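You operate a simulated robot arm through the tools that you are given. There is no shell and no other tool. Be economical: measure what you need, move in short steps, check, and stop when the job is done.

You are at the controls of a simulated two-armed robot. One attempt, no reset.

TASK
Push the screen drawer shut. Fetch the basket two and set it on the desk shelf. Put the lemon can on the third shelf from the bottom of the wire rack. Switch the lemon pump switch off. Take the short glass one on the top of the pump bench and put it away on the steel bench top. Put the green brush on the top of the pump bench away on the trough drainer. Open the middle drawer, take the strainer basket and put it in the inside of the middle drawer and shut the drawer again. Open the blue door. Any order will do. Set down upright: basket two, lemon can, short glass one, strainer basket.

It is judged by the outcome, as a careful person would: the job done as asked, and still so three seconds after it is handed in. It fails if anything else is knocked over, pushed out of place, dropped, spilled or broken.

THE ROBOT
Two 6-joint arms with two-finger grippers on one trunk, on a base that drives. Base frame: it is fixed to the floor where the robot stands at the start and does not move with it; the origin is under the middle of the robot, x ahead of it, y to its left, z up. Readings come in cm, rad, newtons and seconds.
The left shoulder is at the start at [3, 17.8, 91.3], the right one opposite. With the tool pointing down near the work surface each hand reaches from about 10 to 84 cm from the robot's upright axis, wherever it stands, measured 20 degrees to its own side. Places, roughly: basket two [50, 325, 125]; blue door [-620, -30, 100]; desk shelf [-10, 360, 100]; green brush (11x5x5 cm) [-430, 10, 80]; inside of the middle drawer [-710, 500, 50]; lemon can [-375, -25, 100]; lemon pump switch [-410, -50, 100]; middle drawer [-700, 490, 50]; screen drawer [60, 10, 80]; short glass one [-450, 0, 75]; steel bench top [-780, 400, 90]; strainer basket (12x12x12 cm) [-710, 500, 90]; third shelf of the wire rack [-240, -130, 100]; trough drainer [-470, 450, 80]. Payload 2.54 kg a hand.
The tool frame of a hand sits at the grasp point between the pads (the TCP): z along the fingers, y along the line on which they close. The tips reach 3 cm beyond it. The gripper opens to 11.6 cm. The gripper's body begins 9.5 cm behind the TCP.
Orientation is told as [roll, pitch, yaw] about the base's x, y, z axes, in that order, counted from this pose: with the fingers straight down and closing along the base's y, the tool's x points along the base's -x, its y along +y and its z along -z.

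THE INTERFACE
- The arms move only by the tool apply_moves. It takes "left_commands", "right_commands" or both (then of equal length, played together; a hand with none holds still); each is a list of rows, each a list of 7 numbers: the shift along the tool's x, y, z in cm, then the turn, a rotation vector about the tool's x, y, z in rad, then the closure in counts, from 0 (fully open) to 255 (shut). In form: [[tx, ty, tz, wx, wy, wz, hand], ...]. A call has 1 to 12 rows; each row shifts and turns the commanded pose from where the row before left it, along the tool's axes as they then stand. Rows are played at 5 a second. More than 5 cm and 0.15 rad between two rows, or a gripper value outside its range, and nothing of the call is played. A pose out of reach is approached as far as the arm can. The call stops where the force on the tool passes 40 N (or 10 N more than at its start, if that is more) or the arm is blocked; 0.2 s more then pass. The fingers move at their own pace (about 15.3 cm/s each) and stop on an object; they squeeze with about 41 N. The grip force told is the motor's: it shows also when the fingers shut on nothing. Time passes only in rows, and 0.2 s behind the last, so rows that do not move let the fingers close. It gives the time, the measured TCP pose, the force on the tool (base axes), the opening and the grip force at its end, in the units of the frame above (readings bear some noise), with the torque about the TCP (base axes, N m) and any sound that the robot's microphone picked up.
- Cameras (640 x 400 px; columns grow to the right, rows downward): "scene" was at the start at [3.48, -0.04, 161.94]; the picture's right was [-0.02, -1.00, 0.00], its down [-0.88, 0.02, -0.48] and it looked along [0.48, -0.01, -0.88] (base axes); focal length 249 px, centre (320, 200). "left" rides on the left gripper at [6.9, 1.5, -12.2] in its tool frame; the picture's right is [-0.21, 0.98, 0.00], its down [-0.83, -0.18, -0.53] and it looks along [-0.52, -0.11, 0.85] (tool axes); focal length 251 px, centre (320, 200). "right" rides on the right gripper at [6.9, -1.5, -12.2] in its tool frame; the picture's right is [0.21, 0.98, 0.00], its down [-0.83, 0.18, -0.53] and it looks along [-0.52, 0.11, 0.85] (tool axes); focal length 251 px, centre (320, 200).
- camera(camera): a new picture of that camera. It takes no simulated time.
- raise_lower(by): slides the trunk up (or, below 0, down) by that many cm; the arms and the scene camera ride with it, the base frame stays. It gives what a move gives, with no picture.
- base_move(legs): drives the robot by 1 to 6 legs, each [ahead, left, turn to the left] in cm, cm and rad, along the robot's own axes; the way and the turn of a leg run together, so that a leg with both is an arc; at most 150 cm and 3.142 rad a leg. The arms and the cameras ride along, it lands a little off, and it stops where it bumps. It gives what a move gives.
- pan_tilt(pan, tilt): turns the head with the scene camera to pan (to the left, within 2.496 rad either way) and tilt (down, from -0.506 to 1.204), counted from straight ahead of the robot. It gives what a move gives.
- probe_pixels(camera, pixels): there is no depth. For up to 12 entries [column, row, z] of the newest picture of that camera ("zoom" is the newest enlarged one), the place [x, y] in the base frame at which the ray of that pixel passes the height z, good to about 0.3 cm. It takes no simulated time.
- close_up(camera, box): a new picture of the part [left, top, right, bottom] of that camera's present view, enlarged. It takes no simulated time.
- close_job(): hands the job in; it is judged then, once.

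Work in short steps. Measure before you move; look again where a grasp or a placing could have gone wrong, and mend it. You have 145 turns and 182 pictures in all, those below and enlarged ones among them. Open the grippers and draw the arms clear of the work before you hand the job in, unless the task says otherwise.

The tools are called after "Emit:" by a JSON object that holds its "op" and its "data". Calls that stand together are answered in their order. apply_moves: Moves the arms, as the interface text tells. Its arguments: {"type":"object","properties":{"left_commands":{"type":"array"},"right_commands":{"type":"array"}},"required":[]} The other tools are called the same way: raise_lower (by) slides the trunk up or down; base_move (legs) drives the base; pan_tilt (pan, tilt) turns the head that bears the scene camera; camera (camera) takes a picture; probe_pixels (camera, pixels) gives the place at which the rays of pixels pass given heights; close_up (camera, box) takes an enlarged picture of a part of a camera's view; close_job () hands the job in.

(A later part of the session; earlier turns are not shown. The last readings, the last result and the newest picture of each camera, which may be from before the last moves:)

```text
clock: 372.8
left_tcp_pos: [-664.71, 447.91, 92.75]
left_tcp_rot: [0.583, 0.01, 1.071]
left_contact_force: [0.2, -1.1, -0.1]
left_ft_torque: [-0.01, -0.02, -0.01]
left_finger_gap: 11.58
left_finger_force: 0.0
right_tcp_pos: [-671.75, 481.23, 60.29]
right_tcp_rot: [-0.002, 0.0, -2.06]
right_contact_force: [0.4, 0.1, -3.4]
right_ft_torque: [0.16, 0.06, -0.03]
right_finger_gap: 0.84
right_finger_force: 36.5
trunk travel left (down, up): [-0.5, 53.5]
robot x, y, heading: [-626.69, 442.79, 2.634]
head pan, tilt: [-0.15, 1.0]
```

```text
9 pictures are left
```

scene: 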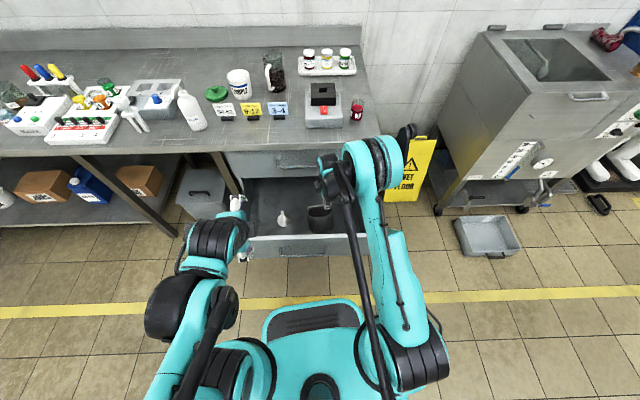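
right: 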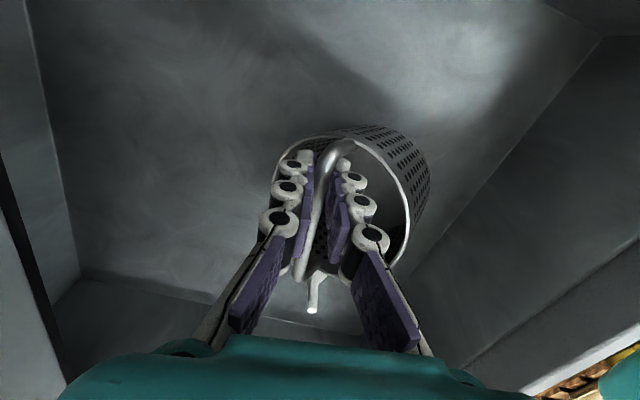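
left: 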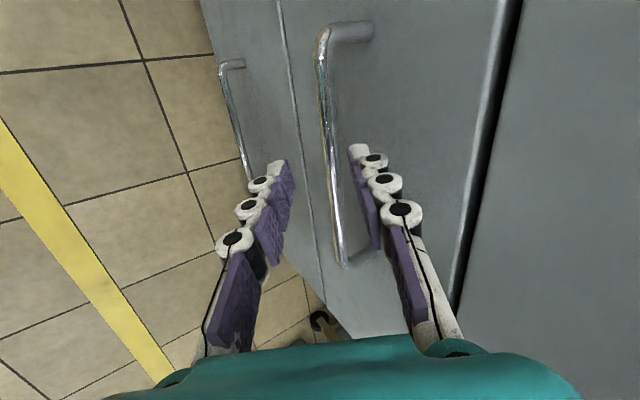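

The basket hangs tilted about 0.55 rad (its round bail rolled between the pads), bottom toward me. I rotate the hand to right it, look, and keep feeling downward.

Emit:
{"op": "apply_moves", "data": {"right_commands": [[0, 0, 0, 0.14, 0, 0, 255], [0, 0, 0, 0.14, 0, 0, 255], [0, 0, 0, 0.14, 0, 0, 255], [0, 0, 0, 0.13, 0, 0, 255], [0, 0.27, 0.43, 0, 0, 0, 255]]}}

Emit:
{"op": "apply_moves", "data": {"right_commands": [[0, 0.27, 0.43, 0, 0, 0, 255]]}}

Emit:
{"op": "apply_moves", "data": {"right_commands": [[0, 0.27, 0.43, 0, 0, 0, 255]]}}

Emit:
{"op": "camera", "data": {"camera": "right"}}

Emit:
{"op": "close_up", "data": {"camera": "scene", "box": [230, 150, 390, 290]}}

```text
clock: 374.0
left_tcp_pos: [-664.76, 447.87, 92.61]
left_tcp_rot: [0.58, 0.009, 1.073]
left_contact_force: [-0.3, 0.7, -0.4]
left_ft_torque: [0.01, 0.04, 0.01]
left_finger_gap: 11.57
left_finger_force: 0.0
right_tcp_pos: [-675.7, 482.74, 62.72]
right_tcp_rot: [-0.551, -0.002, -2.059]
right_contact_force: [1.0, -0.9, -3.0]
right_ft_torque: [0.12, -0.06, 0.0]
right_finger_gap: 0.85
right_finger_force: 36.5
right hand out of reach, approached as far as the arm can: row 3, 4, 5
trunk travel left (down, up): [-0.5, 53.5]
robot x, y, heading: [-626.98, 442.57, 2.632]
head pan, tilt: [-0.15, 1.0]
```

```text
clock: 374.4
left_tcp_pos: [-664.69, 447.81, 92.64]
left_tcp_rot: [0.581, 0.01, 1.07]
left_contact_force: [-0.2, 1.0, 0.6]
left_ft_torque: [0.0, 0.02, 0.01]
left_finger_gap: 11.56
left_finger_force: 0.0
right_tcp_pos: [-675.93, 482.81, 62.34]
right_tcp_rot: [-0.549, 0.003, -2.061]
right_contact_force: [-0.6, -0.2, -3.3]
right_ft_torque: [0.11, -0.03, -0.02]
right_finger_gap: 0.84
right_finger_force: 36.0
right hand out of reach, approached as far as the arm can: row 1
trunk travel left (down, up): [-0.5, 53.5]
robot x, y, heading: [-626.74, 442.13, 2.637]
head pan, tilt: [-0.15, 1.0]
```

```text
clock: 374.8
left_tcp_pos: [-664.71, 447.84, 92.64]
left_tcp_rot: [0.582, 0.011, 1.071]
left_contact_force: [0.0, -1.0, 0.0]
left_ft_torque: [-0.02, 0.02, 0.01]
left_finger_gap: 11.59
left_finger_force: 0.1
right_tcp_pos: [-675.99, 482.92, 62.02]
right_tcp_rot: [-0.55, -0.002, -2.059]
right_contact_force: [-0.2, 0.8, -2.8]
right_ft_torque: [0.12, -0.06, 0.0]
right_finger_gap: 0.84
right_finger_force: 36.4
trunk travel left (down, up): [-0.5, 53.5]
robot x, y, heading: [-626.89, 442.62, 2.637]
head pan, tilt: [-0.15, 1.0]
```

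```text
8 pictures are left
```

right: 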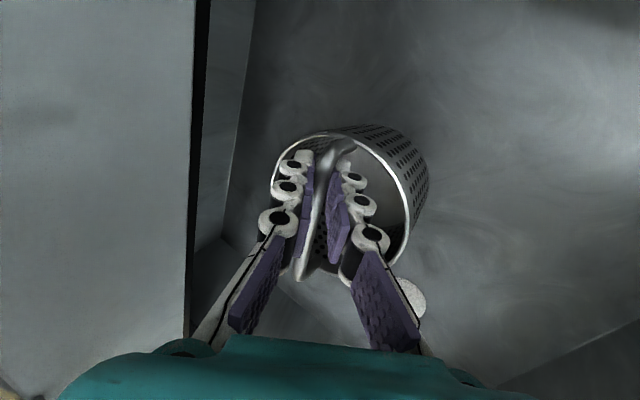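

```text
2.86 times, centred on (310, 220) of scene
```

zoom: 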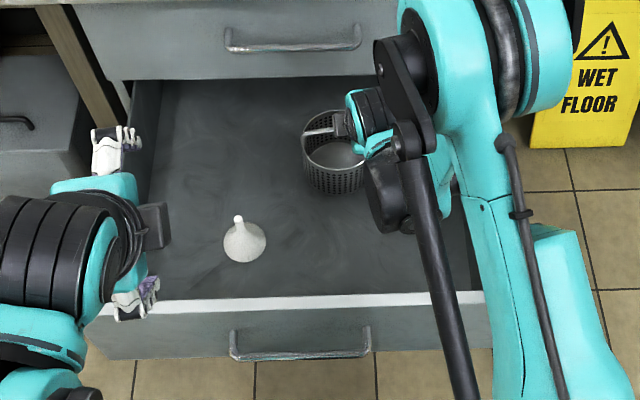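

The basket now looks upright over the drawer floor, about 2 cm up. I lower the last bit, open, withdraw along the fingers, and then set up the hand (closed, upright) in front of the drawer.

Emit:
{"op": "apply_moves", "data": {"right_commands": [[0, 0.3, 0.45, 0, 0, 0, 255], [0, 0.3, 0.45, 0, 0, 0, 255], [0, 0.3, 0.45, 0, 0, 0, 255], [0, 0, 0, 0, 0, 0, 215], [0, 0, 0, 0, 0, 0, 165], [0, 0, 0, 0, 0, 0, 165], [0, 0, -3, 0, 0, 0, 165], [0, 0, -4, 0, 0, 0, 165], [0, 0, -5, 0, 0, 0, 165], [0, 0, -5, 0, 0, 0, 165], [0, 0, -5, 0, 0, 0, 165]]}}

Emit:
{"op": "close_up", "data": {"camera": "scene", "box": [230, 150, 390, 290]}}

Emit:
{"op": "base_move", "data": {"legs": [[-26, 0, 0]]}}

Emit:
{"op": "apply_moves", "data": {"right_commands": [[-2.5, 0, 0, -0.14, 0, 0, 255], [-2.5, 0, 0, -0.14, 0, 0, 255], [0, -3, 0, -0.14, 0, 0, 255], [0, -3, 0, -0.13, 0, 0, 255], [0, 0, 4.5, 0, 0, 0, 255], [0, 0, 4.5, 0, 0, 0, 255], [0, 0, 4.5, 0, 0, 0, 255], [0, 0, 4.5, 0, 0, 0, 255], [0, 0, 4.5, 0, 0, 0, 255]]}}

Emit:
{"op": "camera", "data": {"camera": "scene"}}

```text
clock: 377.2
left_tcp_pos: [-664.64, 447.7, 92.77]
left_tcp_rot: [0.584, 0.011, 1.073]
left_contact_force: [-0.2, -0.1, -0.3]
left_ft_torque: [0.01, 0.0, 0.0]
left_finger_gap: 11.63
left_finger_force: 0.0
right_tcp_pos: [-666.5, 477.64, 79.55]
right_tcp_rot: [-0.552, 0.001, -2.059]
right_contact_force: [0.6, 0.2, -0.4]
right_ft_torque: [0.0, 0.0, 0.0]
right_finger_gap: 4.05
right_finger_force: 0.0
right hand out of reach, approached as far as the arm can: row 1, 3
trunk travel left (down, up): [-0.5, 53.5]
robot x, y, heading: [-626.5, 442.17, 2.635]
head pan, tilt: [-0.15, 1.0]
```

```text
2.86 times, centred on (310, 220) of scene
```

zoom: 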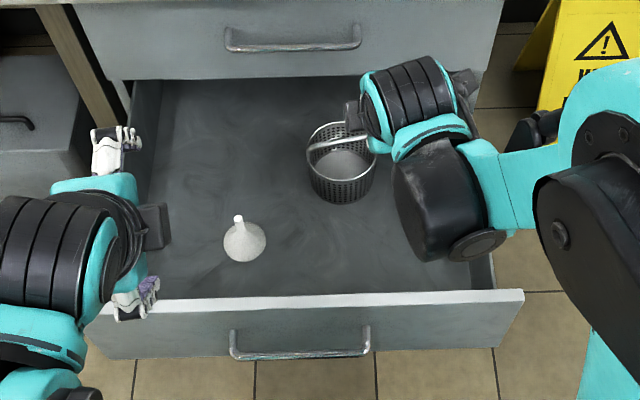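

```text
clock: 379.1
left_tcp_pos: [-641.98, 435.19, 92.73]
left_tcp_rot: [0.583, 0.009, 1.072]
left_contact_force: [0.1, -0.2, 0.4]
left_ft_torque: [0.03, 0.01, 0.01]
left_finger_gap: 11.61
left_finger_force: 0.1
right_tcp_pos: [-643.83, 464.98, 79.73]
right_tcp_rot: [-0.553, 0.0, -2.06]
right_contact_force: [-0.1, -0.8, -1.2]
right_ft_torque: [-0.01, 0.04, -0.02]
right_finger_gap: 4.07
right_finger_force: 0.0
trunk travel left (down, up): [-0.5, 53.5]
robot x, y, heading: [-604.08, 430.12, 2.633]
head pan, tilt: [-0.15, 1.0]
```

```text
clock: 381.1
left_tcp_pos: [-641.96, 435.16, 92.77]
left_tcp_rot: [0.585, 0.012, 1.071]
left_contact_force: [0.6, -0.7, -0.2]
left_ft_torque: [0.01, 0.01, 0.0]
left_finger_gap: 11.6
left_finger_force: 0.0
right_tcp_pos: [-651.45, 463.26, 58.57]
right_tcp_rot: [-0.005, 0.001, -2.06]
right_contact_force: [-0.8, -0.4, 22.8]
right_ft_torque: [-0.02, -0.12, 0.0]
right_finger_gap: 0.0
right_finger_force: 28.6
trunk travel left (down, up): [-0.5, 53.5]
robot x, y, heading: [-604.05, 429.65, 2.634]
head pan, tilt: [-0.15, 1.0]
```

```text
5 pictures are left
```

scene: 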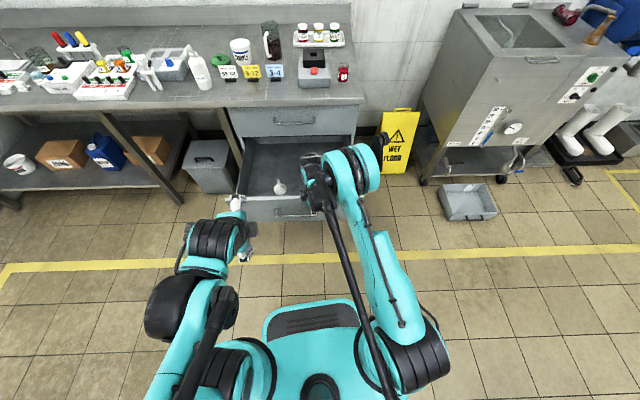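

The strainer stands upright in the drawer. The right fingertips are in front of the drawer at about the handle's height, so I push forward with the arm to shut it.

Emit:
{"op": "apply_moves", "data": {"right_commands": [[0, 0, -0.8, 0, 0, 0, 255], [0, -3, 0, 0, 0, 0, 255], [0, -3, 0, 0, 0, 0, 255], [0, -3, 0, 0, 0, 0, 255], [0, -2, 0, 0, 0, 0, 255], [0, -2, 0, 0, 0, 0, 255], [0, -2, 0, 0, 0, 0, 255], [0, -2, 0, 0, 0, 0, 255], [0, -2, 0, 0, 0, 0, 255], [0, -2, 0, 0, 0, 0, 255], [0, -2, 0, 0, 0, 0, 255], [0, -2, 0, 0, 0, 0, 255]]}}

Emit:
{"op": "apply_moves", "data": {"right_commands": [[0, -2, 0, 0, 0, 0, 255], [0, -2, 0, 0, 0, 0, 255], [0, -2, 0, 0, 0, 0, 255], [0, -2, 0, 0, 0, 0, 255], [0, -2, 0, 0, 0, 0, 255], [0, -2, 0, 0, 0, 0, 255]]}}

Emit:
{"op": "camera", "data": {"camera": "scene"}}

```text
clock: 383.6
left_tcp_pos: [-642.07, 435.24, 92.58]
left_tcp_rot: [0.579, 0.011, 1.07]
left_contact_force: [-0.1, -0.2, -0.1]
left_ft_torque: [0.04, 0.01, 0.03]
left_finger_gap: 11.61
left_finger_force: 0.1
right_tcp_pos: [-668.13, 472.76, 60.72]
right_tcp_rot: [-0.003, 0.0, -2.058]
right_contact_force: [1.0, -1.0, -0.1]
right_ft_torque: [0.02, 0.04, 0.01]
right_finger_gap: 0.02
right_finger_force: 28.4
right hand out of reach, approached as far as the arm can: row 9, 10, 11, 12
trunk travel left (down, up): [-0.5, 53.5]
robot x, y, heading: [-604.16, 429.48, 2.632]
head pan, tilt: [-0.15, 1.0]
```

```text
clock: 385.1
left_tcp_pos: [-642.08, 435.15, 92.56]
left_tcp_rot: [0.582, 0.01, 1.073]
left_contact_force: [-0.1, 0.6, -0.3]
left_ft_torque: [-0.03, -0.02, -0.01]
left_finger_gap: 11.59
left_finger_force: 0.0
right_tcp_pos: [-669.01, 474.5, 64.24]
right_tcp_rot: [-0.004, 0.0, -2.06]
right_contact_force: [0.8, -0.2, 0.7]
right_ft_torque: [-0.04, -0.01, 0.03]
right_finger_gap: 0.0
right_finger_force: 28.7
right hand out of reach, approached as far as the arm can: row 1, 2, 3, 4, 5, 6
trunk travel left (down, up): [-0.5, 53.5]
robot x, y, heading: [-604.32, 429.74, 2.634]
head pan, tilt: [-0.15, 1.0]
```

```text
4 pictures are left
```

scene: 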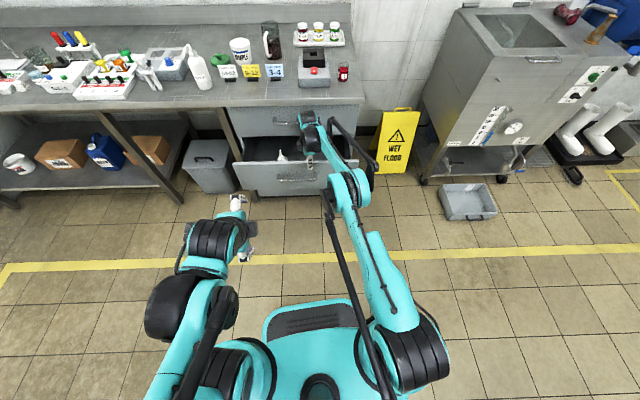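

The drawer is about halfway in, but the arm ran out of reach and rose. I draw back 10, lower to z 56.5, and push the rest with the base.

Emit:
{"op": "apply_moves", "data": {"right_commands": [[0, 3.5, 0, 0, 0, 0, 255], [0, 3.5, 0, 0, 0, 0, 255], [0, 3.5, 0, 0, 0, 0, 255], [0, 0, 2.6, 0, 0, 0, 255], [0, 0, 2.6, 0, 0, 0, 255], [0, 0, 2.6, 0, 0, 0, 255]]}}

Emit:
{"op": "base_move", "data": {"legs": [[10, 0, 0], [18, 0, 0]]}}

Emit:
{"op": "base_move", "data": {"legs": [[6, 0, 0]]}}

Emit:
{"op": "camera", "data": {"camera": "scene"}}

```text
clock: 386.4
left_tcp_pos: [-641.99, 435.3, 92.55]
left_tcp_rot: [0.581, 0.012, 1.072]
left_contact_force: [0.8, -0.2, 0.5]
left_ft_torque: [-0.01, 0.02, 0.01]
left_finger_gap: 11.61
left_finger_force: 0.1
right_tcp_pos: [-659.73, 469.57, 56.29]
right_tcp_rot: [-0.001, 0.001, -2.058]
right_contact_force: [0.5, 0.0, -0.6]
right_ft_torque: [-0.02, 0.01, 0.01]
right_finger_gap: 0.0
right_finger_force: 28.5
trunk travel left (down, up): [-0.5, 53.5]
robot x, y, heading: [-604.26, 430.0, 2.638]
head pan, tilt: [-0.15, 1.0]
```

```text
clock: 388.5
left_tcp_pos: [-661.89, 446.38, 92.79]
left_tcp_rot: [0.582, 0.011, 1.068]
left_contact_force: [0.1, 0.1, -0.4]
left_ft_torque: [-0.01, -0.04, -0.01]
left_finger_gap: 11.61
left_finger_force: 0.0
right_tcp_pos: [-678.89, 480.21, 56.4]
right_tcp_rot: [0.01, 0.002, -2.06]
right_contact_force: [5.3, -1.5, 1.7]
right_ft_torque: [0.55, 1.01, -0.02]
right_finger_gap: 0.01
right_finger_force: 28.3
trunk travel left (down, up): [-0.5, 53.5]
robot x, y, heading: [-624.3, 440.71, 2.634]
head pan, tilt: [-0.15, 1.0]
stopped in leg 2: the force on the tool passed its limit at 183 N (the readings are from after the stop); the commanded pose is now the measured one
```

```text
clock: 389.2
left_tcp_pos: [-662.13, 446.52, 92.89]
left_tcp_rot: [0.586, 0.01, 1.067]
left_contact_force: [-0.3, 0.3, 0.6]
left_ft_torque: [-0.02, 0.01, -0.03]
left_finger_gap: 11.62
left_finger_force: 0.1
right_tcp_pos: [-678.79, 480.12, 56.46]
right_tcp_rot: [0.016, 0.004, -2.061]
right_contact_force: [9.0, -5.6, 6.0]
right_ft_torque: [1.05, 1.84, -0.03]
right_finger_gap: 0.02
right_finger_force: 28.6
trunk travel left (down, up): [-0.5, 53.5]
robot x, y, heading: [-624.47, 440.99, 2.631]
head pan, tilt: [-0.15, 1.0]
stopped in leg 1: the force on the tool passed its limit at 66 N (the readings are from after the stop); the commanded pose is now the measured one
```

```text
3 pictures are left
```

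scene: 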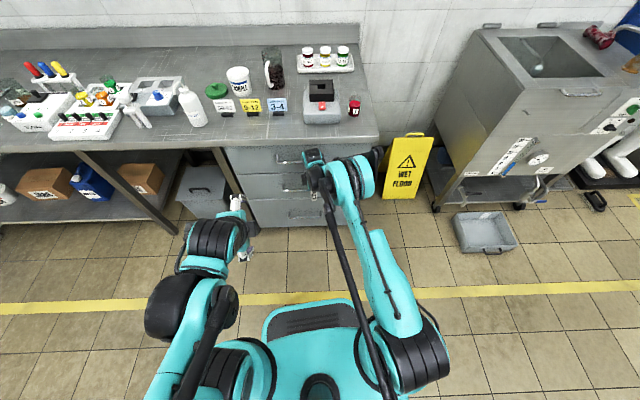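

It hit hard, but likely the gripper's body met the top handle. I draw back, turn the hand so its thin side faces the drawers, push again at the same height to be sure it's shut, then withdraw and drive to where the blue door should be visible.

Emit:
{"op": "apply_moves", "data": {"right_commands": [[0, 4, 0, 0, 0, 0.143, 255], [0.5, 3, 0, 0, 0, 0.143, 255], [0, 0, 0, 0, 0, 0.143, 255], [0, 0, 0, 0, 0, 0.143, 255], [0, 0, 0, 0, 0, 0.143, 255], [0, 0, 0, 0, 0, 0.143, 255], [0, 0, 0, 0, 0, 0.143, 255], [0, 0, 0, 0, 0, 0.143, 255], [0, 0, 0, 0, 0, 0.143, 255], [0, 0, 0, 0, 0, 0.143, 255], [0, 0, 0, 0, 0, 0.143, 255]]}}

Emit:
{"op": "apply_moves", "data": {"right_commands": [[-3, 0, 0, 0, 0, 0, 255], [-3, 0, 0, 0, 0, 0, 255], [-1.5, 0, 0, 0, 0, 0, 255], [-1.5, 0, 0, 0, 0, 0, 255], [-1.5, 0, 0, 0, 0, 0, 255], [-1.5, 0, 0, 0, 0, 0, 255], [-1.5, 0, 0, 0, 0, 0, 255], [-1.5, 0, 0, 0, 0, 0, 255]]}}

Emit:
{"op": "close_up", "data": {"camera": "scene", "box": [210, 130, 390, 240]}}

```text
clock: 391.6
left_tcp_pos: [-662.47, 446.67, 92.72]
left_tcp_rot: [0.583, 0.011, 1.068]
left_contact_force: [-0.6, -0.3, 0.0]
left_ft_torque: [-0.01, -0.01, 0.02]
left_finger_gap: 11.59
left_finger_force: 0.0
right_tcp_pos: [-672.74, 477.12, 56.17]
right_tcp_rot: [-0.001, 0.017, 2.648]
right_contact_force: [0.8, 0.4, -0.1]
right_ft_torque: [0.0, -0.02, 0.03]
right_finger_gap: 0.0
right_finger_force: 28.3
trunk travel left (down, up): [-0.5, 53.5]
robot x, y, heading: [-624.55, 441.25, 2.634]
head pan, tilt: [-0.15, 1.0]
```

```text
clock: 392.5
left_tcp_pos: [-661.78, 446.43, 92.96]
left_tcp_rot: [0.59, 0.01, 1.066]
left_contact_force: [0.1, 0.1, 0.0]
left_ft_torque: [0.03, 0.02, -0.01]
left_finger_gap: 11.61
left_finger_force: 0.2
right_tcp_pos: [-678.67, 480.12, 56.36]
right_tcp_rot: [-0.005, 0.023, 2.652]
right_contact_force: [22.3, -11.5, 7.2]
right_ft_torque: [2.43, 4.48, -0.13]
right_finger_gap: 0.01
right_finger_force: 28.7
trunk travel left (down, up): [-0.5, 53.5]
robot x, y, heading: [-624.46, 441.33, 2.631]
head pan, tilt: [-0.15, 1.0]
stopped in row 4 (right hand): the force on the tool passed its limit at 65 N (the readings are from after the stop); the commanded pose is now the measured one
```

```text
3.56 times, centred on (300, 185) of scene
```

zoom: 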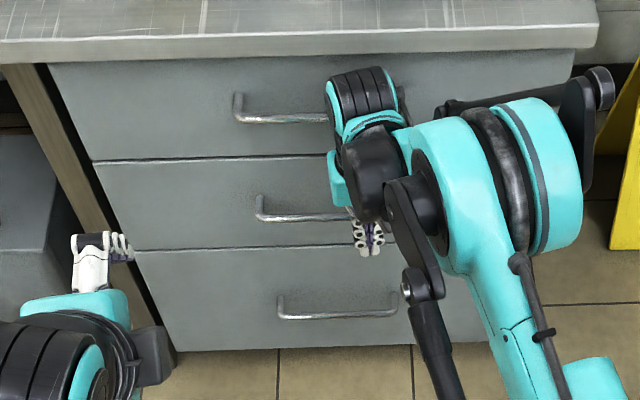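

The drawer front lies flush with its neighbours; the contact was my wrist on the bench lip. One more push with the hand tilted forward makes sure, then I withdraw and drive to look for the blue door.

Emit:
{"op": "apply_moves", "data": {"right_commands": [[4, 0, 0, 0, -0.12, 0, 255], [0, 0, 0, 0, -0.13, 0, 255], [0, 0, 0, 0, -0.13, 0, 255], [0, 0, 0, 0, -0.12, 0, 255], [-2.2, 0, 1.2, 0, 0, 0, 255], [-1.32, 0, 0.72, 0, 0, 0, 255], [-1.32, 0, 0.72, 0, 0, 0, 255], [-1.32, 0, 0.72, 0, 0, 0, 255], [-1.32, 0, 0.72, 0, 0, 0, 255], [-1.32, 0, 0.72, 0, 0, 0, 255]]}}

Emit:
{"op": "base_move", "data": {"legs": [[-35, 0, 0], [35, 122, 0], [-44, 78, 0], [-44, 78, 0], [0, 0, 2.45]]}}

Emit:
{"op": "raise_lower", "data": {"by": 20}}

Emit:
{"op": "pan_tilt", "data": {"pan": 0, "tilt": 0.4}}

Emit:
{"op": "camera", "data": {"camera": "scene"}}

```text
clock: 394.3
left_tcp_pos: [-662.32, 446.67, 92.79]
left_tcp_rot: [0.584, 0.011, 1.067]
left_contact_force: [-0.1, 0.3, -0.1]
left_ft_torque: [0.0, -0.05, -0.03]
left_finger_gap: 11.62
left_finger_force: 0.1
right_tcp_pos: [-680.56, 481.13, 55.51]
right_tcp_rot: [0.0, -0.458, 2.651]
right_contact_force: [6.0, -3.5, -1.2]
right_ft_torque: [-0.02, -0.06, -0.06]
right_finger_gap: 0.0
right_finger_force: 28.8
trunk travel left (down, up): [-0.5, 53.5]
robot x, y, heading: [-624.59, 441.45, 2.632]
head pan, tilt: [-0.15, 1.0]
stopped in row 8 (right hand): the force on the tool passed its limit at 56 N (the readings are from after the stop); the commanded pose is now the measured one
```

```text
clock: 416.9
left_tcp_pos: [-659.04, 126.97, 92.74]
left_tcp_rot: [0.583, 0.009, -2.784]
left_contact_force: [-0.3, -1.0, 0.2]
left_ft_torque: [-0.03, -0.02, 0.01]
left_finger_gap: 11.61
left_finger_force: 0.1
right_tcp_pos: [-667.63, 88.91, 55.54]
right_tcp_rot: [-0.003, -0.46, -1.198]
right_contact_force: [-0.9, 0.8, -0.3]
right_ft_torque: [0.02, 0.0, -0.01]
right_finger_gap: 0.01
right_finger_force: 28.6
trunk travel left (down, up): [-0.5, 53.5]
robot x, y, heading: [-684.43, 155.76, -1.218]
head pan, tilt: [-0.15, 1.0]
```

```text
clock: 419.1
left_tcp_pos: [-658.93, 126.86, 112.67]
left_tcp_rot: [0.583, 0.011, -2.782]
left_contact_force: [-0.3, 0.7, -0.3]
left_ft_torque: [0.01, -0.03, -0.02]
left_finger_gap: 11.58
left_finger_force: 0.1
right_tcp_pos: [-667.61, 88.76, 75.57]
right_tcp_rot: [-0.002, -0.46, -1.2]
right_contact_force: [0.5, 0.8, -0.5]
right_ft_torque: [-0.02, 0.01, 0.02]
right_finger_gap: 0.01
right_finger_force: 28.9
trunk travel left (down, up): [-20.5, 33.5]
robot x, y, heading: [-684.34, 155.94, -1.216]
head pan, tilt: [-0.15, 1.0]
```

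```text
clock: 420.1
left_tcp_pos: [-659.01, 126.95, 112.73]
left_tcp_rot: [0.582, 0.012, -2.784]
left_contact_force: [0.0, 0.4, -0.6]
left_ft_torque: [-0.01, -0.01, -0.01]
left_finger_gap: 11.62
left_finger_force: 0.1
right_tcp_pos: [-667.64, 88.83, 75.69]
right_tcp_rot: [0.001, -0.461, -1.2]
right_contact_force: [0.6, -0.8, 0.3]
right_ft_torque: [0.01, 0.0, 0.03]
right_finger_gap: 0.0
right_finger_force: 28.9
trunk travel left (down, up): [-20.5, 33.5]
robot x, y, heading: [-684.02, 155.83, -1.219]
head pan, tilt: [0.0, 0.4]
```

```text
1 pictures are left
```

scene: 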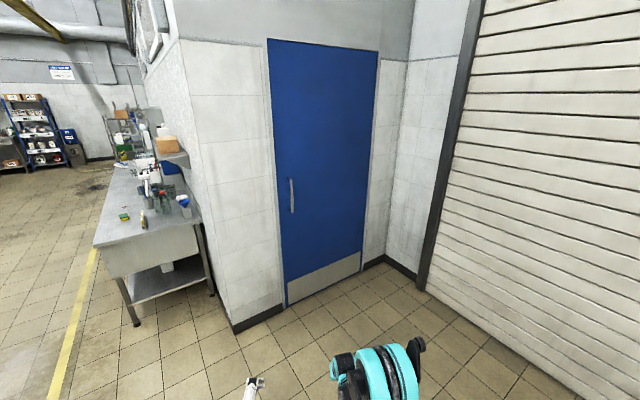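

The blue door is there: a vertical pull bar at (292,195), hinges at the right. I probe door foot and handle, and level the right hand to point forward.

Emit:
{"op": "probe_pixels", "data": {"camera": "scene", "pixels": [[288, 304, 0], [361, 273, 0], [292, 195, 100], [292, 195, 105], [292, 195, 110], [292, 179, 110], [292, 179, 118], [294, 211, 90], [294, 211, 95], [294, 211, 100]]}}

Emit:
{"op": "raise_lower", "data": {"by": 18}}

Emit:
{"op": "apply_moves", "data": {"right_commands": [[0, 0, 0, 0, -0.14, 0, 0], [0, 0, 0, 0, -0.14, 0, 0], [0, 0, 0, 0, -0.14, 0, 0], [0, 0, 0, 0, -0.14, 0, 0], [0, 0, 0, 0, -0.14, 0, 0], [0, 0, 0, 0, -0.14, 0, 0], [0, 0, 0, 0, -0.14, 0, 0], [0, 0, 0, 0, -0.12, 0, 0]]}}

```text
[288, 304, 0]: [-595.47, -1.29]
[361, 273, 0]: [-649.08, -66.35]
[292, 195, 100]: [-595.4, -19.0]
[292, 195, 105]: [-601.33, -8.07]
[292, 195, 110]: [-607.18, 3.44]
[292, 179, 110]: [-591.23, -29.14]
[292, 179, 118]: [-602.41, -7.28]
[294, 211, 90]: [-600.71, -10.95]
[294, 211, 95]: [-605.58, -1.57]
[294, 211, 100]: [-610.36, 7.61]
```

```text
clock: 422.1
left_tcp_pos: [-658.99, 126.88, 130.79]
left_tcp_rot: [0.584, 0.011, -2.784]
left_contact_force: [1.3, -0.5, 0.4]
left_ft_torque: [-0.01, 0.01, 0.03]
left_finger_gap: 11.59
left_finger_force: 0.0
right_tcp_pos: [-667.59, 88.79, 93.5]
right_tcp_rot: [-0.002, -0.459, -1.199]
right_contact_force: [0.7, -0.2, -0.4]
right_ft_torque: [0.01, 0.01, 0.01]
right_finger_gap: 0.0
right_finger_force: 28.6
trunk travel left (down, up): [-38.5, 15.5]
robot x, y, heading: [-684.16, 155.99, -1.221]
head pan, tilt: [0.0, 0.4]
```

```text
clock: 423.9
left_tcp_pos: [-658.99, 126.94, 130.71]
left_tcp_rot: [0.582, 0.009, -2.784]
left_contact_force: [-0.2, 0.5, -0.4]
left_ft_torque: [0.03, -0.01, -0.03]
left_finger_gap: 11.58
left_finger_force: 0.1
right_tcp_pos: [-661.97, 80.1, 105.31]
right_tcp_rot: [-0.072, -1.553, -1.126]
right_contact_force: [-0.2, 0.0, 0.0]
right_ft_torque: [-0.01, -0.02, 0.02]
right_finger_gap: 11.57
right_finger_force: 0.1
right hand out of reach, approached as far as the arm can: row 2, 3, 4, 5, 6, 7, 8
trunk travel left (down, up): [-38.5, 15.5]
robot x, y, heading: [-683.88, 155.82, -1.222]
head pan, tilt: [0.0, 0.4]
```

The bar stands at about (-603.7,-4.2), z 93–120, and my hand is level at z 105. I turn left 0.53 to face the door, slide right, drive to about 12 cm short and take the last picture through the right hand.

Emit:
{"op": "base_move", "data": {"legs": [[0, 0, 0.533], [0, -67.3, 0], [72, 0, 0]]}}

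Emit:
{"op": "camera", "data": {"camera": "right"}}

Emit:
{"op": "probe_pixels", "data": {"camera": "right", "pixels": [[320, 120, 105], [320, 60, 100]]}}

```text
clock: 432.7
left_tcp_pos: [-633.79, 46.34, 130.58]
left_tcp_rot: [0.583, 0.011, -2.244]
left_contact_force: [-0.5, 0.4, -0.1]
left_ft_torque: [0.02, 0.02, -0.01]
left_finger_gap: 11.6
left_finger_force: 0.1
right_tcp_pos: [-612.4, 4.74, 105.3]
right_tcp_rot: [-0.102, -1.551, -0.555]
right_contact_force: [0.3, -0.1, 0.1]
right_ft_torque: [0.02, -0.01, 0.0]
right_finger_gap: 11.62
right_finger_force: 0.1
trunk travel left (down, up): [-38.5, 15.5]
robot x, y, heading: [-670.44, 58.72, -0.678]
head pan, tilt: [0.0, 0.4]
```

```text
0 pictures are left
```

right: 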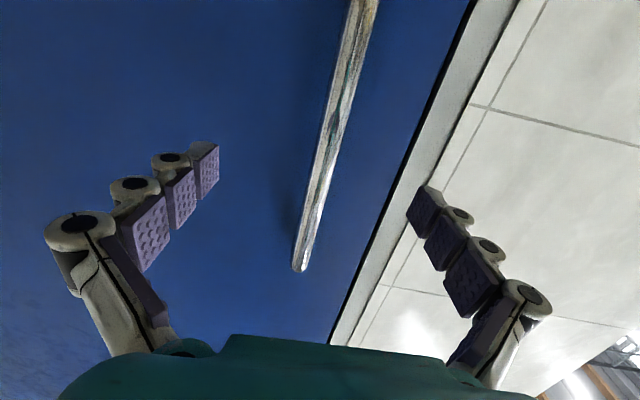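

```text
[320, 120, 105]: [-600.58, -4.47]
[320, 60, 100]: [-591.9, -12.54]
```

The bar stands between the fingers, about 12 cm ahead and within 1 cm of centre. I go ahead 11.2, close on it and pull along the door's arc.

Emit:
{"op": "base_move", "data": {"legs": [[11.2, 0.5, 0]]}}

Emit:
{"op": "apply_moves", "data": {"right_commands": [[0, 0, 0, 0, 0, 0, 150], [0, 0, 0, 0, 0, 0, 255], [0, 0, 0, 0, 0, 0, 255], [0, 0, 0, 0, 0, 0, 255]]}}

Emit:
{"op": "base_move", "data": {"legs": [[-10, -0.7, 0], [-9.9, -1.9, 0], [-18.6, -7.7, 0], [-15.9, -12.3, 0]]}}

```text
clock: 433.9
left_tcp_pos: [-624.77, 39.64, 130.61]
left_tcp_rot: [0.581, 0.01, -2.242]
left_contact_force: [0.2, -0.1, -0.7]
left_ft_torque: [0.0, 0.04, 0.01]
left_finger_gap: 11.61
left_finger_force: 0.2
right_tcp_pos: [-603.09, -1.96, 105.39]
right_tcp_rot: [-0.101, -1.551, -0.557]
right_contact_force: [0.3, -0.1, 0.0]
right_ft_torque: [-0.05, 0.0, 0.01]
right_finger_gap: 11.6
right_finger_force: 0.1
trunk travel left (down, up): [-38.5, 15.5]
robot x, y, heading: [-661.36, 51.63, -0.679]
head pan, tilt: [0.0, 0.4]
```

```text
clock: 434.3
left_tcp_pos: [-625.1, 40.5, 130.81]
left_tcp_rot: [0.588, 0.009, -2.241]
left_contact_force: [0.0, -0.1, 0.1]
left_ft_torque: [-0.05, 0.0, -0.06]
left_finger_gap: 11.58
left_finger_force: 0.1
right_tcp_pos: [-603.07, -0.31, 105.63]
right_tcp_rot: [-0.524, -1.557, -0.109]
right_contact_force: [-27.4, 41.3, -13.6]
right_ft_torque: [-0.61, 0.4, 2.23]
right_finger_gap: 6.97
right_finger_force: 17.2
trunk travel left (down, up): [-38.5, 15.5]
robot x, y, heading: [-661.41, 51.25, -0.673]
head pan, tilt: [0.0, 0.4]
stopped in row 1 (right hand): the force on the tool passed its limit at 49 N (the readings are from after the stop); the commanded pose is now the measured one
```

```text
clock: 438.6
left_tcp_pos: [-681.39, 56.07, 130.71]
left_tcp_rot: [0.584, 0.012, -2.241]
left_contact_force: [0.1, 0.6, 0.4]
left_ft_torque: [0.02, -0.03, 0.03]
left_finger_gap: 11.6
left_finger_force: 0.0
right_tcp_pos: [-659.5, 14.93, 105.33]
right_tcp_rot: [-0.194, -1.552, -0.453]
right_contact_force: [0.1, 0.4, 0.4]
right_ft_torque: [-0.02, 0.0, 0.01]
right_finger_gap: 4.77
right_finger_force: 0.0
trunk travel left (down, up): [-38.5, 15.5]
robot x, y, heading: [-718.02, 67.51, -0.674]
head pan, tilt: [0.0, 0.4]
5 turns are left
```

The fingertips met the door while closing because I was too deep, so the pull slipped off. I reopen, return 1.8 cm shallower, close in repeated short calls, and pull again.

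Emit:
{"op": "apply_moves", "data": {"right_commands": [[0, 0, 0, 0, 0, 0, 0], [0, 0, 0, 0, 0, 0, 0], [0, 0, 0, 0, 0, 0, 0]]}}

Emit:
{"op": "base_move", "data": {"legs": [[0, 22, 0], [40, 0, 0], [12.6, 0, 0]]}}

Emit:
{"op": "apply_moves", "data": {"right_commands": [[0, 0, 0, 0, 0, 0, 60], [0, 0, 0, 0, 0, 0, 120], [0, 0, 0, 0, 0, 0, 170], [0, 0, 0, 0, 0, 0, 210], [0, 0, 0, 0, 0, 0, 255], [0, 0, 0, 0, 0, 0, 255]]}}

Emit:
{"op": "apply_moves", "data": {"right_commands": [[0, 0, 0, 0, 0, 0, 255], [0, 0, 0, 0, 0, 0, 255], [0, 0, 0, 0, 0, 0, 255]]}}

Emit:
{"op": "apply_moves", "data": {"right_commands": [[0, 0, 0, 0, 0, 0, 255], [0, 0, 0, 0, 0, 0, 255], [0, 0, 0, 0, 0, 0, 255]]}}

Emit:
{"op": "base_move", "data": {"legs": [[-6, -0.2, 0], [-14, -2.4, 0], [-18.6, -7.7, 0], [-15.9, -12.3, 0]]}}

```text
clock: 439.4
left_tcp_pos: [-681.22, 56.05, 130.76]
left_tcp_rot: [0.582, 0.01, -2.242]
left_contact_force: [-0.5, 0.6, 0.2]
left_ft_torque: [-0.01, 0.0, 0.01]
left_finger_gap: 11.58
left_finger_force: 0.1
right_tcp_pos: [-659.51, 14.98, 105.33]
right_tcp_rot: [-0.219, -1.553, -0.427]
right_contact_force: [-0.5, -0.8, 0.6]
right_ft_torque: [0.02, 0.0, 0.01]
right_finger_gap: 11.6
right_finger_force: 0.0
trunk travel left (down, up): [-38.5, 15.5]
robot x, y, heading: [-717.76, 67.71, -0.678]
head pan, tilt: [0.0, 0.4]
```

```text
clock: 444.0
left_tcp_pos: [-626.55, 40.64, 130.56]
left_tcp_rot: [0.583, 0.011, -2.244]
left_contact_force: [0.5, -0.3, 0.4]
left_ft_torque: [0.02, 0.04, -0.01]
left_finger_gap: 11.6
left_finger_force: 0.0
right_tcp_pos: [-604.73, -0.44, 105.35]
right_tcp_rot: [-0.214, -1.553, -0.434]
right_contact_force: [0.4, 0.5, -0.1]
right_ft_torque: [0.05, 0.05, 0.02]
right_finger_gap: 11.6
right_finger_force: 0.1
trunk travel left (down, up): [-38.5, 15.5]
robot x, y, heading: [-663.08, 52.44, -0.679]
head pan, tilt: [0.0, 0.4]
```

```text
clock: 445.4
left_tcp_pos: [-626.52, 40.67, 130.64]
left_tcp_rot: [0.585, 0.01, -2.241]
left_contact_force: [0.2, 0.3, 0.0]
left_ft_torque: [-0.05, 0.01, -0.02]
left_finger_gap: 11.61
left_finger_force: 0.0
right_tcp_pos: [-604.64, -0.29, 105.35]
right_tcp_rot: [-0.245, -1.552, -0.4]
right_contact_force: [5.4, 9.5, -1.7]
right_ft_torque: [0.26, -0.24, 0.07]
right_finger_gap: 1.99
right_finger_force: 42.5
trunk travel left (down, up): [-38.5, 15.5]
robot x, y, heading: [-662.95, 52.32, -0.674]
head pan, tilt: [0.0, 0.4]
```

```text
clock: 446.2
left_tcp_pos: [-626.53, 40.61, 130.73]
left_tcp_rot: [0.583, 0.008, -2.241]
left_contact_force: [0.2, 0.4, 0.7]
left_ft_torque: [0.02, 0.01, -0.02]
left_finger_gap: 11.6
left_finger_force: 0.0
right_tcp_pos: [-604.65, -0.26, 105.33]
right_tcp_rot: [-0.281, -1.551, -0.364]
right_contact_force: [9.0, 10.3, -1.8]
right_ft_torque: [0.21, -0.17, 0.16]
right_finger_gap: 1.99
right_finger_force: 41.5
trunk travel left (down, up): [-38.5, 15.5]
robot x, y, heading: [-662.78, 52.41, -0.675]
head pan, tilt: [0.0, 0.4]
```

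```text
clock: 447.0
left_tcp_pos: [-626.37, 40.75, 130.81]
left_tcp_rot: [0.584, 0.01, -2.241]
left_contact_force: [0.2, -0.8, -0.4]
left_ft_torque: [0.0, 0.02, 0.01]
left_finger_gap: 11.63
left_finger_force: 0.0
right_tcp_pos: [-604.62, -0.41, 105.32]
right_tcp_rot: [-0.286, -1.552, -0.361]
right_contact_force: [7.7, 11.8, -1.8]
right_ft_torque: [0.22, -0.18, 0.1]
right_finger_gap: 1.99
right_finger_force: 41.3
trunk travel left (down, up): [-38.5, 15.5]
robot x, y, heading: [-663.2, 52.47, -0.678]
head pan, tilt: [0.0, 0.4]
```

```text
clock: 448.4
left_tcp_pos: [-632.55, 44.65, 130.75]
left_tcp_rot: [0.583, 0.01, -2.244]
left_contact_force: [-0.6, 0.4, 0.1]
left_ft_torque: [0.02, -0.05, 0.01]
left_finger_gap: 11.62
left_finger_force: 0.1
right_tcp_pos: [-610.86, 3.18, 105.63]
right_tcp_rot: [-0.256, -1.553, -0.397]
right_contact_force: [-0.3, 1.9, -0.7]
right_ft_torque: [0.26, 0.1, -0.04]
right_finger_gap: 2.01
right_finger_force: 41.2
trunk travel left (down, up): [-38.5, 15.5]
robot x, y, heading: [-669.03, 56.43, -0.672]
head pan, tilt: [0.0, 0.4]
stopped in leg 2: the force on the tool passed its limit at 78 N (the readings are from after the stop); the commanded pose is now the measured one
4 turns are left
```

The bar is gripped (2.0 cm) and the door has come about 7 cm before a jerk tripped the limit. I pull on in short 5.5 cm legs following the hinge arc.

Emit:
{"op": "base_move", "data": {"legs": [[-5.46, -0.67, 0], [-5.4, -1.05, 0], [-5.31, -1.42, 0], [-5.2, -1.79, 0], [-5.06, -2.15, 0], [-4.9, -2.5, 0]]}}

Emit:
{"op": "base_move", "data": {"legs": [[-4.71, -2.83, 0], [-4.51, -3.15, 0], [-4.27, -3.46, 0], [-4.02, -3.75, 0], [-3.75, -4.02, 0], [-3.46, -4.27, 0]]}}

Emit:
{"op": "base_move", "data": {"legs": [[-3.15, -4.51, 0], [-2.83, -4.71, 0], [-2.5, -4.9, 0], [-2.15, -5.06, 0], [-1.79, -5.2, 0], [-1.42, -5.31, 0]]}}

```text
clock: 449.8
left_tcp_pos: [-638.56, 48.09, 130.74]
left_tcp_rot: [0.585, 0.01, -2.247]
left_contact_force: [0.4, -0.2, 0.3]
left_ft_torque: [-0.01, -0.03, 0.04]
left_finger_gap: 11.61
left_finger_force: 0.1
right_tcp_pos: [-617.14, 6.05, 105.95]
right_tcp_rot: [-0.399, -1.551, -0.265]
right_contact_force: [1.4, 1.3, -2.6]
right_ft_torque: [0.46, 0.08, -0.05]
right_finger_gap: 1.96
right_finger_force: 41.3
trunk travel left (down, up): [-38.5, 15.5]
robot x, y, heading: [-674.94, 60.16, -0.683]
head pan, tilt: [0.0, 0.4]
stopped in leg 2: the force on the tool passed its limit at 63 N (the readings are from after the stop); the commanded pose is now the measured one
```

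```text
clock: 450.7
left_tcp_pos: [-643.11, 48.79, 130.97]
left_tcp_rot: [0.584, 0.012, -2.244]
left_contact_force: [0.3, -0.4, -0.1]
left_ft_torque: [0.01, -0.01, 0.04]
left_finger_gap: 11.62
left_finger_force: 0.1
right_tcp_pos: [-621.07, 7.71, 106.1]
right_tcp_rot: [-0.272, -1.554, -0.379]
right_contact_force: [1.7, 8.1, 6.8]
right_ft_torque: [0.06, -0.47, 0.23]
right_finger_gap: 1.99
right_finger_force: 40.8
trunk travel left (down, up): [-38.5, 15.5]
robot x, y, heading: [-679.36, 60.59, -0.677]
head pan, tilt: [0.0, 0.4]
stopped in leg 1: the force on the tool passed its limit at 50 N (the readings are from after the stop); the commanded pose is now the measured one
```

```text
clock: 451.6
left_tcp_pos: [-645.37, 48.36, 130.87]
left_tcp_rot: [0.587, 0.013, -2.241]
left_contact_force: [-0.6, -1.3, -0.2]
left_ft_torque: [0.08, -0.04, 0.06]
left_finger_gap: 11.61
left_finger_force: 0.0
right_tcp_pos: [-622.61, 7.97, 106.31]
right_tcp_rot: [-0.183, -1.558, -0.44]
right_contact_force: [7.6, 23.3, 0.1]
right_ft_torque: [0.02, -0.17, 0.06]
right_finger_gap: 2.0
right_finger_force: 40.2
trunk travel left (down, up): [-38.5, 15.5]
robot x, y, heading: [-681.58, 60.3, -0.677]
head pan, tilt: [0.0, 0.4]
stopped in leg 1: the force on the tool passed its limit at 48 N (the readings are from after the stop); the commanded pose is now the measured one
3 turns are left
```

Single legs work; longer chains trip at the second start. The door is open about 14°. I pull on with a series of single 6 cm legs along the hinge arc.

Emit:
{"op": "base_move", "data": {"legs": [[-5.58, -2.2, 0]]}}

Emit:
{"op": "base_move", "data": {"legs": [[-5.4, -2.6, 0]]}}

Emit:
{"op": "base_move", "data": {"legs": [[-5.2, -3.0, 0]]}}

Emit:
{"op": "base_move", "data": {"legs": [[-4.9, -3.4, 0]]}}

Emit:
{"op": "base_move", "data": {"legs": [[-4.66, -3.8, 0]]}}

Emit:
{"op": "base_move", "data": {"legs": [[-4.36, -4.1, 0]]}}

Emit:
{"op": "base_move", "data": {"legs": [[-4.0, -4.45, 0]]}}

Emit:
{"op": "base_move", "data": {"legs": [[-3.7, -4.7, 0]]}}

Emit:
{"op": "base_move", "data": {"legs": [[-3.3, -5.0, 0]]}}

Emit:
{"op": "base_move", "data": {"legs": [[-2.9, -5.2, 0]]}}

Emit:
{"op": "base_move", "data": {"legs": [[-2.5, -5.4, 0]]}}

Emit:
{"op": "base_move", "data": {"legs": [[-2.1, -5.6, 0]]}}

Emit:
{"op": "base_move", "data": {"legs": [[-1.65, -5.8, 0]]}}

```text
clock: 452.3
left_tcp_pos: [-645.7, 48.58, 130.8]
left_tcp_rot: [0.585, 0.011, -2.242]
left_contact_force: [-0.6, -0.8, 0.1]
left_ft_torque: [0.02, -0.04, 0.02]
left_finger_gap: 11.6
left_finger_force: 0.0
right_tcp_pos: [-623.11, 8.17, 106.2]
right_tcp_rot: [-0.098, -1.554, -0.526]
right_contact_force: [3.7, 13.0, -8.5]
right_ft_torque: [0.14, 0.57, -0.22]
right_finger_gap: 1.99
right_finger_force: 40.1
trunk travel left (down, up): [-38.5, 15.5]
robot x, y, heading: [-682.28, 60.22, -0.676]
head pan, tilt: [0.0, 0.4]
stopped in leg 1: the force on the tool passed its limit at 43 N (the readings are from after the stop); the commanded pose is now the measured one
```

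```text
clock: 453.4
left_tcp_pos: [-651.22, 49.84, 130.92]
left_tcp_rot: [0.586, 0.012, -2.239]
left_contact_force: [0.3, -0.4, -1.0]
left_ft_torque: [0.02, -0.02, 0.02]
left_finger_gap: 11.59
left_finger_force: 0.0
right_tcp_pos: [-628.54, 9.59, 106.28]
right_tcp_rot: [-0.096, -1.556, -0.525]
right_contact_force: [0.6, 4.9, 10.1]
right_ft_torque: [-0.16, -0.55, 0.09]
right_finger_gap: 1.96
right_finger_force: 40.2
trunk travel left (down, up): [-38.5, 15.5]
robot x, y, heading: [-687.41, 61.9, -0.673]
head pan, tilt: [0.0, 0.4]
stopped in leg 1: the force on the tool passed its limit at 46 N (the readings are from after the stop); the commanded pose is now the measured one
```

```text
clock: 454.2
left_tcp_pos: [-652.16, 49.93, 130.89]
left_tcp_rot: [0.584, 0.013, -2.241]
left_contact_force: [-0.2, -0.9, 1.3]
left_ft_torque: [0.03, -0.06, -0.01]
left_finger_gap: 11.61
left_finger_force: 0.0
right_tcp_pos: [-629.17, 9.8, 106.29]
right_tcp_rot: [0.003, -1.555, -0.621]
right_contact_force: [3.2, 12.5, -11.4]
right_ft_torque: [-0.05, 0.39, -0.03]
right_finger_gap: 1.96
right_finger_force: 39.8
trunk travel left (down, up): [-38.5, 15.5]
robot x, y, heading: [-688.74, 61.99, -0.675]
head pan, tilt: [0.0, 0.4]
stopped in leg 1: the force on the tool passed its limit at 63 N (the readings are from after the stop); the commanded pose is now the measured one
```

```text
clock: 455.1
left_tcp_pos: [-656.64, 50.29, 130.98]
left_tcp_rot: [0.586, 0.012, -2.241]
left_contact_force: [-0.6, -0.7, 0.0]
left_ft_torque: [0.03, -0.04, 0.07]
left_finger_gap: 11.6
left_finger_force: 0.2
right_tcp_pos: [-633.43, 10.54, 106.28]
right_tcp_rot: [0.128, -1.556, -0.737]
right_contact_force: [0.7, 11.8, -3.7]
right_ft_torque: [-0.26, -0.37, 0.03]
right_finger_gap: 1.99
right_finger_force: 39.1
trunk travel left (down, up): [-38.5, 15.5]
robot x, y, heading: [-693.25, 62.09, -0.671]
head pan, tilt: [0.0, 0.4]
stopped in leg 1: the force on the tool passed its limit at 47 N (the readings are from after the stop); the commanded pose is now the measured one
```

```text
clock: 456.2
left_tcp_pos: [-662.27, 50.56, 130.88]
left_tcp_rot: [0.589, 0.013, -2.239]
left_contact_force: [-0.1, -0.4, -0.3]
left_ft_torque: [0.02, -0.02, 0.01]
left_finger_gap: 11.6
left_finger_force: 0.0
right_tcp_pos: [-638.91, 11.14, 106.37]
right_tcp_rot: [0.115, -1.556, -0.714]
right_contact_force: [-0.9, 8.8, 4.8]
right_ft_torque: [-0.17, -0.31, 0.02]
right_finger_gap: 1.95
right_finger_force: 39.2
trunk travel left (down, up): [-38.5, 15.5]
robot x, y, heading: [-699.1, 62.57, -0.668]
head pan, tilt: [0.0, 0.4]
stopped in leg 1: the force on the tool passed its limit at 72 N (the readings are from after the stop); the commanded pose is now the measured one
```

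```text
clock: 457.2
left_tcp_pos: [-666.89, 50.13, 131.01]
left_tcp_rot: [0.586, 0.016, -2.238]
left_contact_force: [-0.3, -0.7, -0.1]
left_ft_torque: [0.0, -0.06, 0.03]
left_finger_gap: 11.61
left_finger_force: 0.0
right_tcp_pos: [-643.18, 11.48, 106.21]
right_tcp_rot: [0.216, -1.557, -0.802]
right_contact_force: [-1.8, 13.4, -10.4]
right_ft_torque: [-0.41, -0.21, 0.01]
right_finger_gap: 1.95
right_finger_force: 38.8
trunk travel left (down, up): [-38.5, 15.5]
robot x, y, heading: [-702.97, 61.94, -0.668]
head pan, tilt: [0.0, 0.4]
stopped in leg 1: the force on the tool passed its limit at 49 N (the readings are from after the stop); the commanded pose is now the measured one
```

```text
clock: 458.1
left_tcp_pos: [-670.81, 49.42, 130.89]
left_tcp_rot: [0.586, 0.014, -2.236]
left_contact_force: [0.0, -0.2, -0.4]
left_ft_torque: [0.04, -0.03, 0.03]
left_finger_gap: 11.59
left_finger_force: 0.0
right_tcp_pos: [-646.81, 11.26, 106.15]
right_tcp_rot: [0.214, -1.558, -0.789]
right_contact_force: [-2.7, 13.1, -21.8]
right_ft_torque: [-0.88, -0.18, -0.15]
right_finger_gap: 1.93
right_finger_force: 39.6
trunk travel left (down, up): [-38.5, 15.5]
robot x, y, heading: [-707.45, 61.3, -0.665]
head pan, tilt: [0.0, 0.4]
stopped in leg 1: the force on the tool passed its limit at 49 N (the readings are from after the stop); the commanded pose is now the measured one
```

```text
clock: 459.1
left_tcp_pos: [-674.84, 48.55, 130.94]
left_tcp_rot: [0.587, 0.013, -2.237]
left_contact_force: [-1.1, -0.6, -0.2]
left_ft_torque: [0.04, -0.02, 0.02]
left_finger_gap: 11.61
left_finger_force: 0.0
right_tcp_pos: [-650.47, 10.93, 106.13]
right_tcp_rot: [0.292, -1.557, -0.854]
right_contact_force: [-3.6, 15.3, -22.4]
right_ft_torque: [-0.92, -0.23, -0.24]
right_finger_gap: 1.94
right_finger_force: 39.3
trunk travel left (down, up): [-38.5, 15.5]
robot x, y, heading: [-711.3, 60.25, -0.657]
head pan, tilt: [0.0, 0.4]
stopped in leg 1: the force on the tool passed its limit at 57 N (the readings are from after the stop); the commanded pose is now the measured one
```

```text
clock: 460.0
left_tcp_pos: [-678.12, 47.45, 130.96]
left_tcp_rot: [0.589, 0.013, -2.235]
left_contact_force: [-0.3, -0.7, 0.2]
left_ft_torque: [0.04, -0.06, 0.04]
left_finger_gap: 11.59
left_finger_force: 0.0
right_tcp_pos: [-653.35, 10.51, 106.09]
right_tcp_rot: [0.37, -1.558, -0.915]
right_contact_force: [0.4, 6.5, -4.1]
right_ft_torque: [-0.24, -0.41, -0.55]
right_finger_gap: 1.93
right_finger_force: 38.6
trunk travel left (down, up): [-38.5, 15.5]
robot x, y, heading: [-714.68, 59.44, -0.661]
head pan, tilt: [0.0, 0.4]
stopped in leg 1: the force on the tool passed its limit at 54 N (the readings are from after the stop); the commanded pose is now the measured one
```

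```text
clock: 461.0
left_tcp_pos: [-682.48, 45.84, 131.08]
left_tcp_rot: [0.588, 0.014, -2.23]
left_contact_force: [-0.4, 0.0, -0.3]
left_ft_torque: [0.08, -0.07, 0.08]
left_finger_gap: 11.59
left_finger_force: 0.1
right_tcp_pos: [-657.44, 9.9, 106.23]
right_tcp_rot: [0.455, -1.557, -0.978]
right_contact_force: [-9.2, 13.3, -5.7]
right_ft_torque: [-0.25, -0.19, -0.38]
right_finger_gap: 1.94
right_finger_force: 39.0
trunk travel left (down, up): [-38.5, 15.5]
robot x, y, heading: [-719.07, 57.53, -0.662]
head pan, tilt: [0.0, 0.4]
stopped in leg 1: the force on the tool passed its limit at 72 N (the readings are from after the stop); the commanded pose is now the measured one
```

```text
clock: 461.9
left_tcp_pos: [-685.29, 44.44, 130.99]
left_tcp_rot: [0.588, 0.017, -2.229]
left_contact_force: [-1.3, 0.0, -0.3]
left_ft_torque: [0.03, -0.07, 0.01]
left_finger_gap: 11.57
left_finger_force: 0.1
right_tcp_pos: [-659.58, 9.4, 106.22]
right_tcp_rot: [0.542, -1.557, -1.044]
right_contact_force: [-9.0, 23.2, -23.0]
right_ft_torque: [-0.77, 0.0, -0.56]
right_finger_gap: 2.01
right_finger_force: 39.4
trunk travel left (down, up): [-38.5, 15.5]
robot x, y, heading: [-721.9, 56.12, -0.659]
head pan, tilt: [0.0, 0.4]
stopped in leg 1: the force on the tool passed its limit at 55 N (the readings are from after the stop); the commanded pose is now the measured one
```

```text
clock: 462.8
left_tcp_pos: [-687.72, 43.17, 131.07]
left_tcp_rot: [0.591, 0.015, -2.228]
left_contact_force: [-0.8, -1.6, 0.2]
left_ft_torque: [0.07, -0.06, 0.07]
left_finger_gap: 11.57
left_finger_force: 0.1
right_tcp_pos: [-661.68, 9.03, 106.28]
right_tcp_rot: [0.671, -1.558, -1.152]
right_contact_force: [-9.1, 27.6, -18.5]
right_ft_torque: [-0.77, -0.13, -0.62]
right_finger_gap: 2.04
right_finger_force: 39.4
trunk travel left (down, up): [-38.5, 15.5]
robot x, y, heading: [-724.45, 54.37, -0.656]
head pan, tilt: [0.0, 0.4]
stopped in leg 1: the force on the tool passed its limit at 56 N (the readings are from after the stop); the commanded pose is now the measured one
```

```text
clock: 463.7
left_tcp_pos: [-689.83, 41.98, 131.01]
left_tcp_rot: [0.59, 0.016, -2.226]
left_contact_force: [-0.3, -0.4, 0.6]
left_ft_torque: [0.06, -0.08, 0.08]
left_finger_gap: 11.61
left_finger_force: 0.0
right_tcp_pos: [-663.15, 8.51, 106.65]
right_tcp_rot: [0.844, -1.556, -1.308]
right_contact_force: [-10.4, 30.0, -14.4]
right_ft_torque: [-0.3, 0.85, -0.84]
right_finger_gap: 2.16
right_finger_force: 39.8
trunk travel left (down, up): [-38.5, 15.5]
robot x, y, heading: [-726.5, 53.17, -0.651]
head pan, tilt: [0.0, 0.4]
stopped in leg 1: the force on the tool passed its limit at 60 N (the readings are from after the stop); the commanded pose is now the measured one
2 turns are left
```

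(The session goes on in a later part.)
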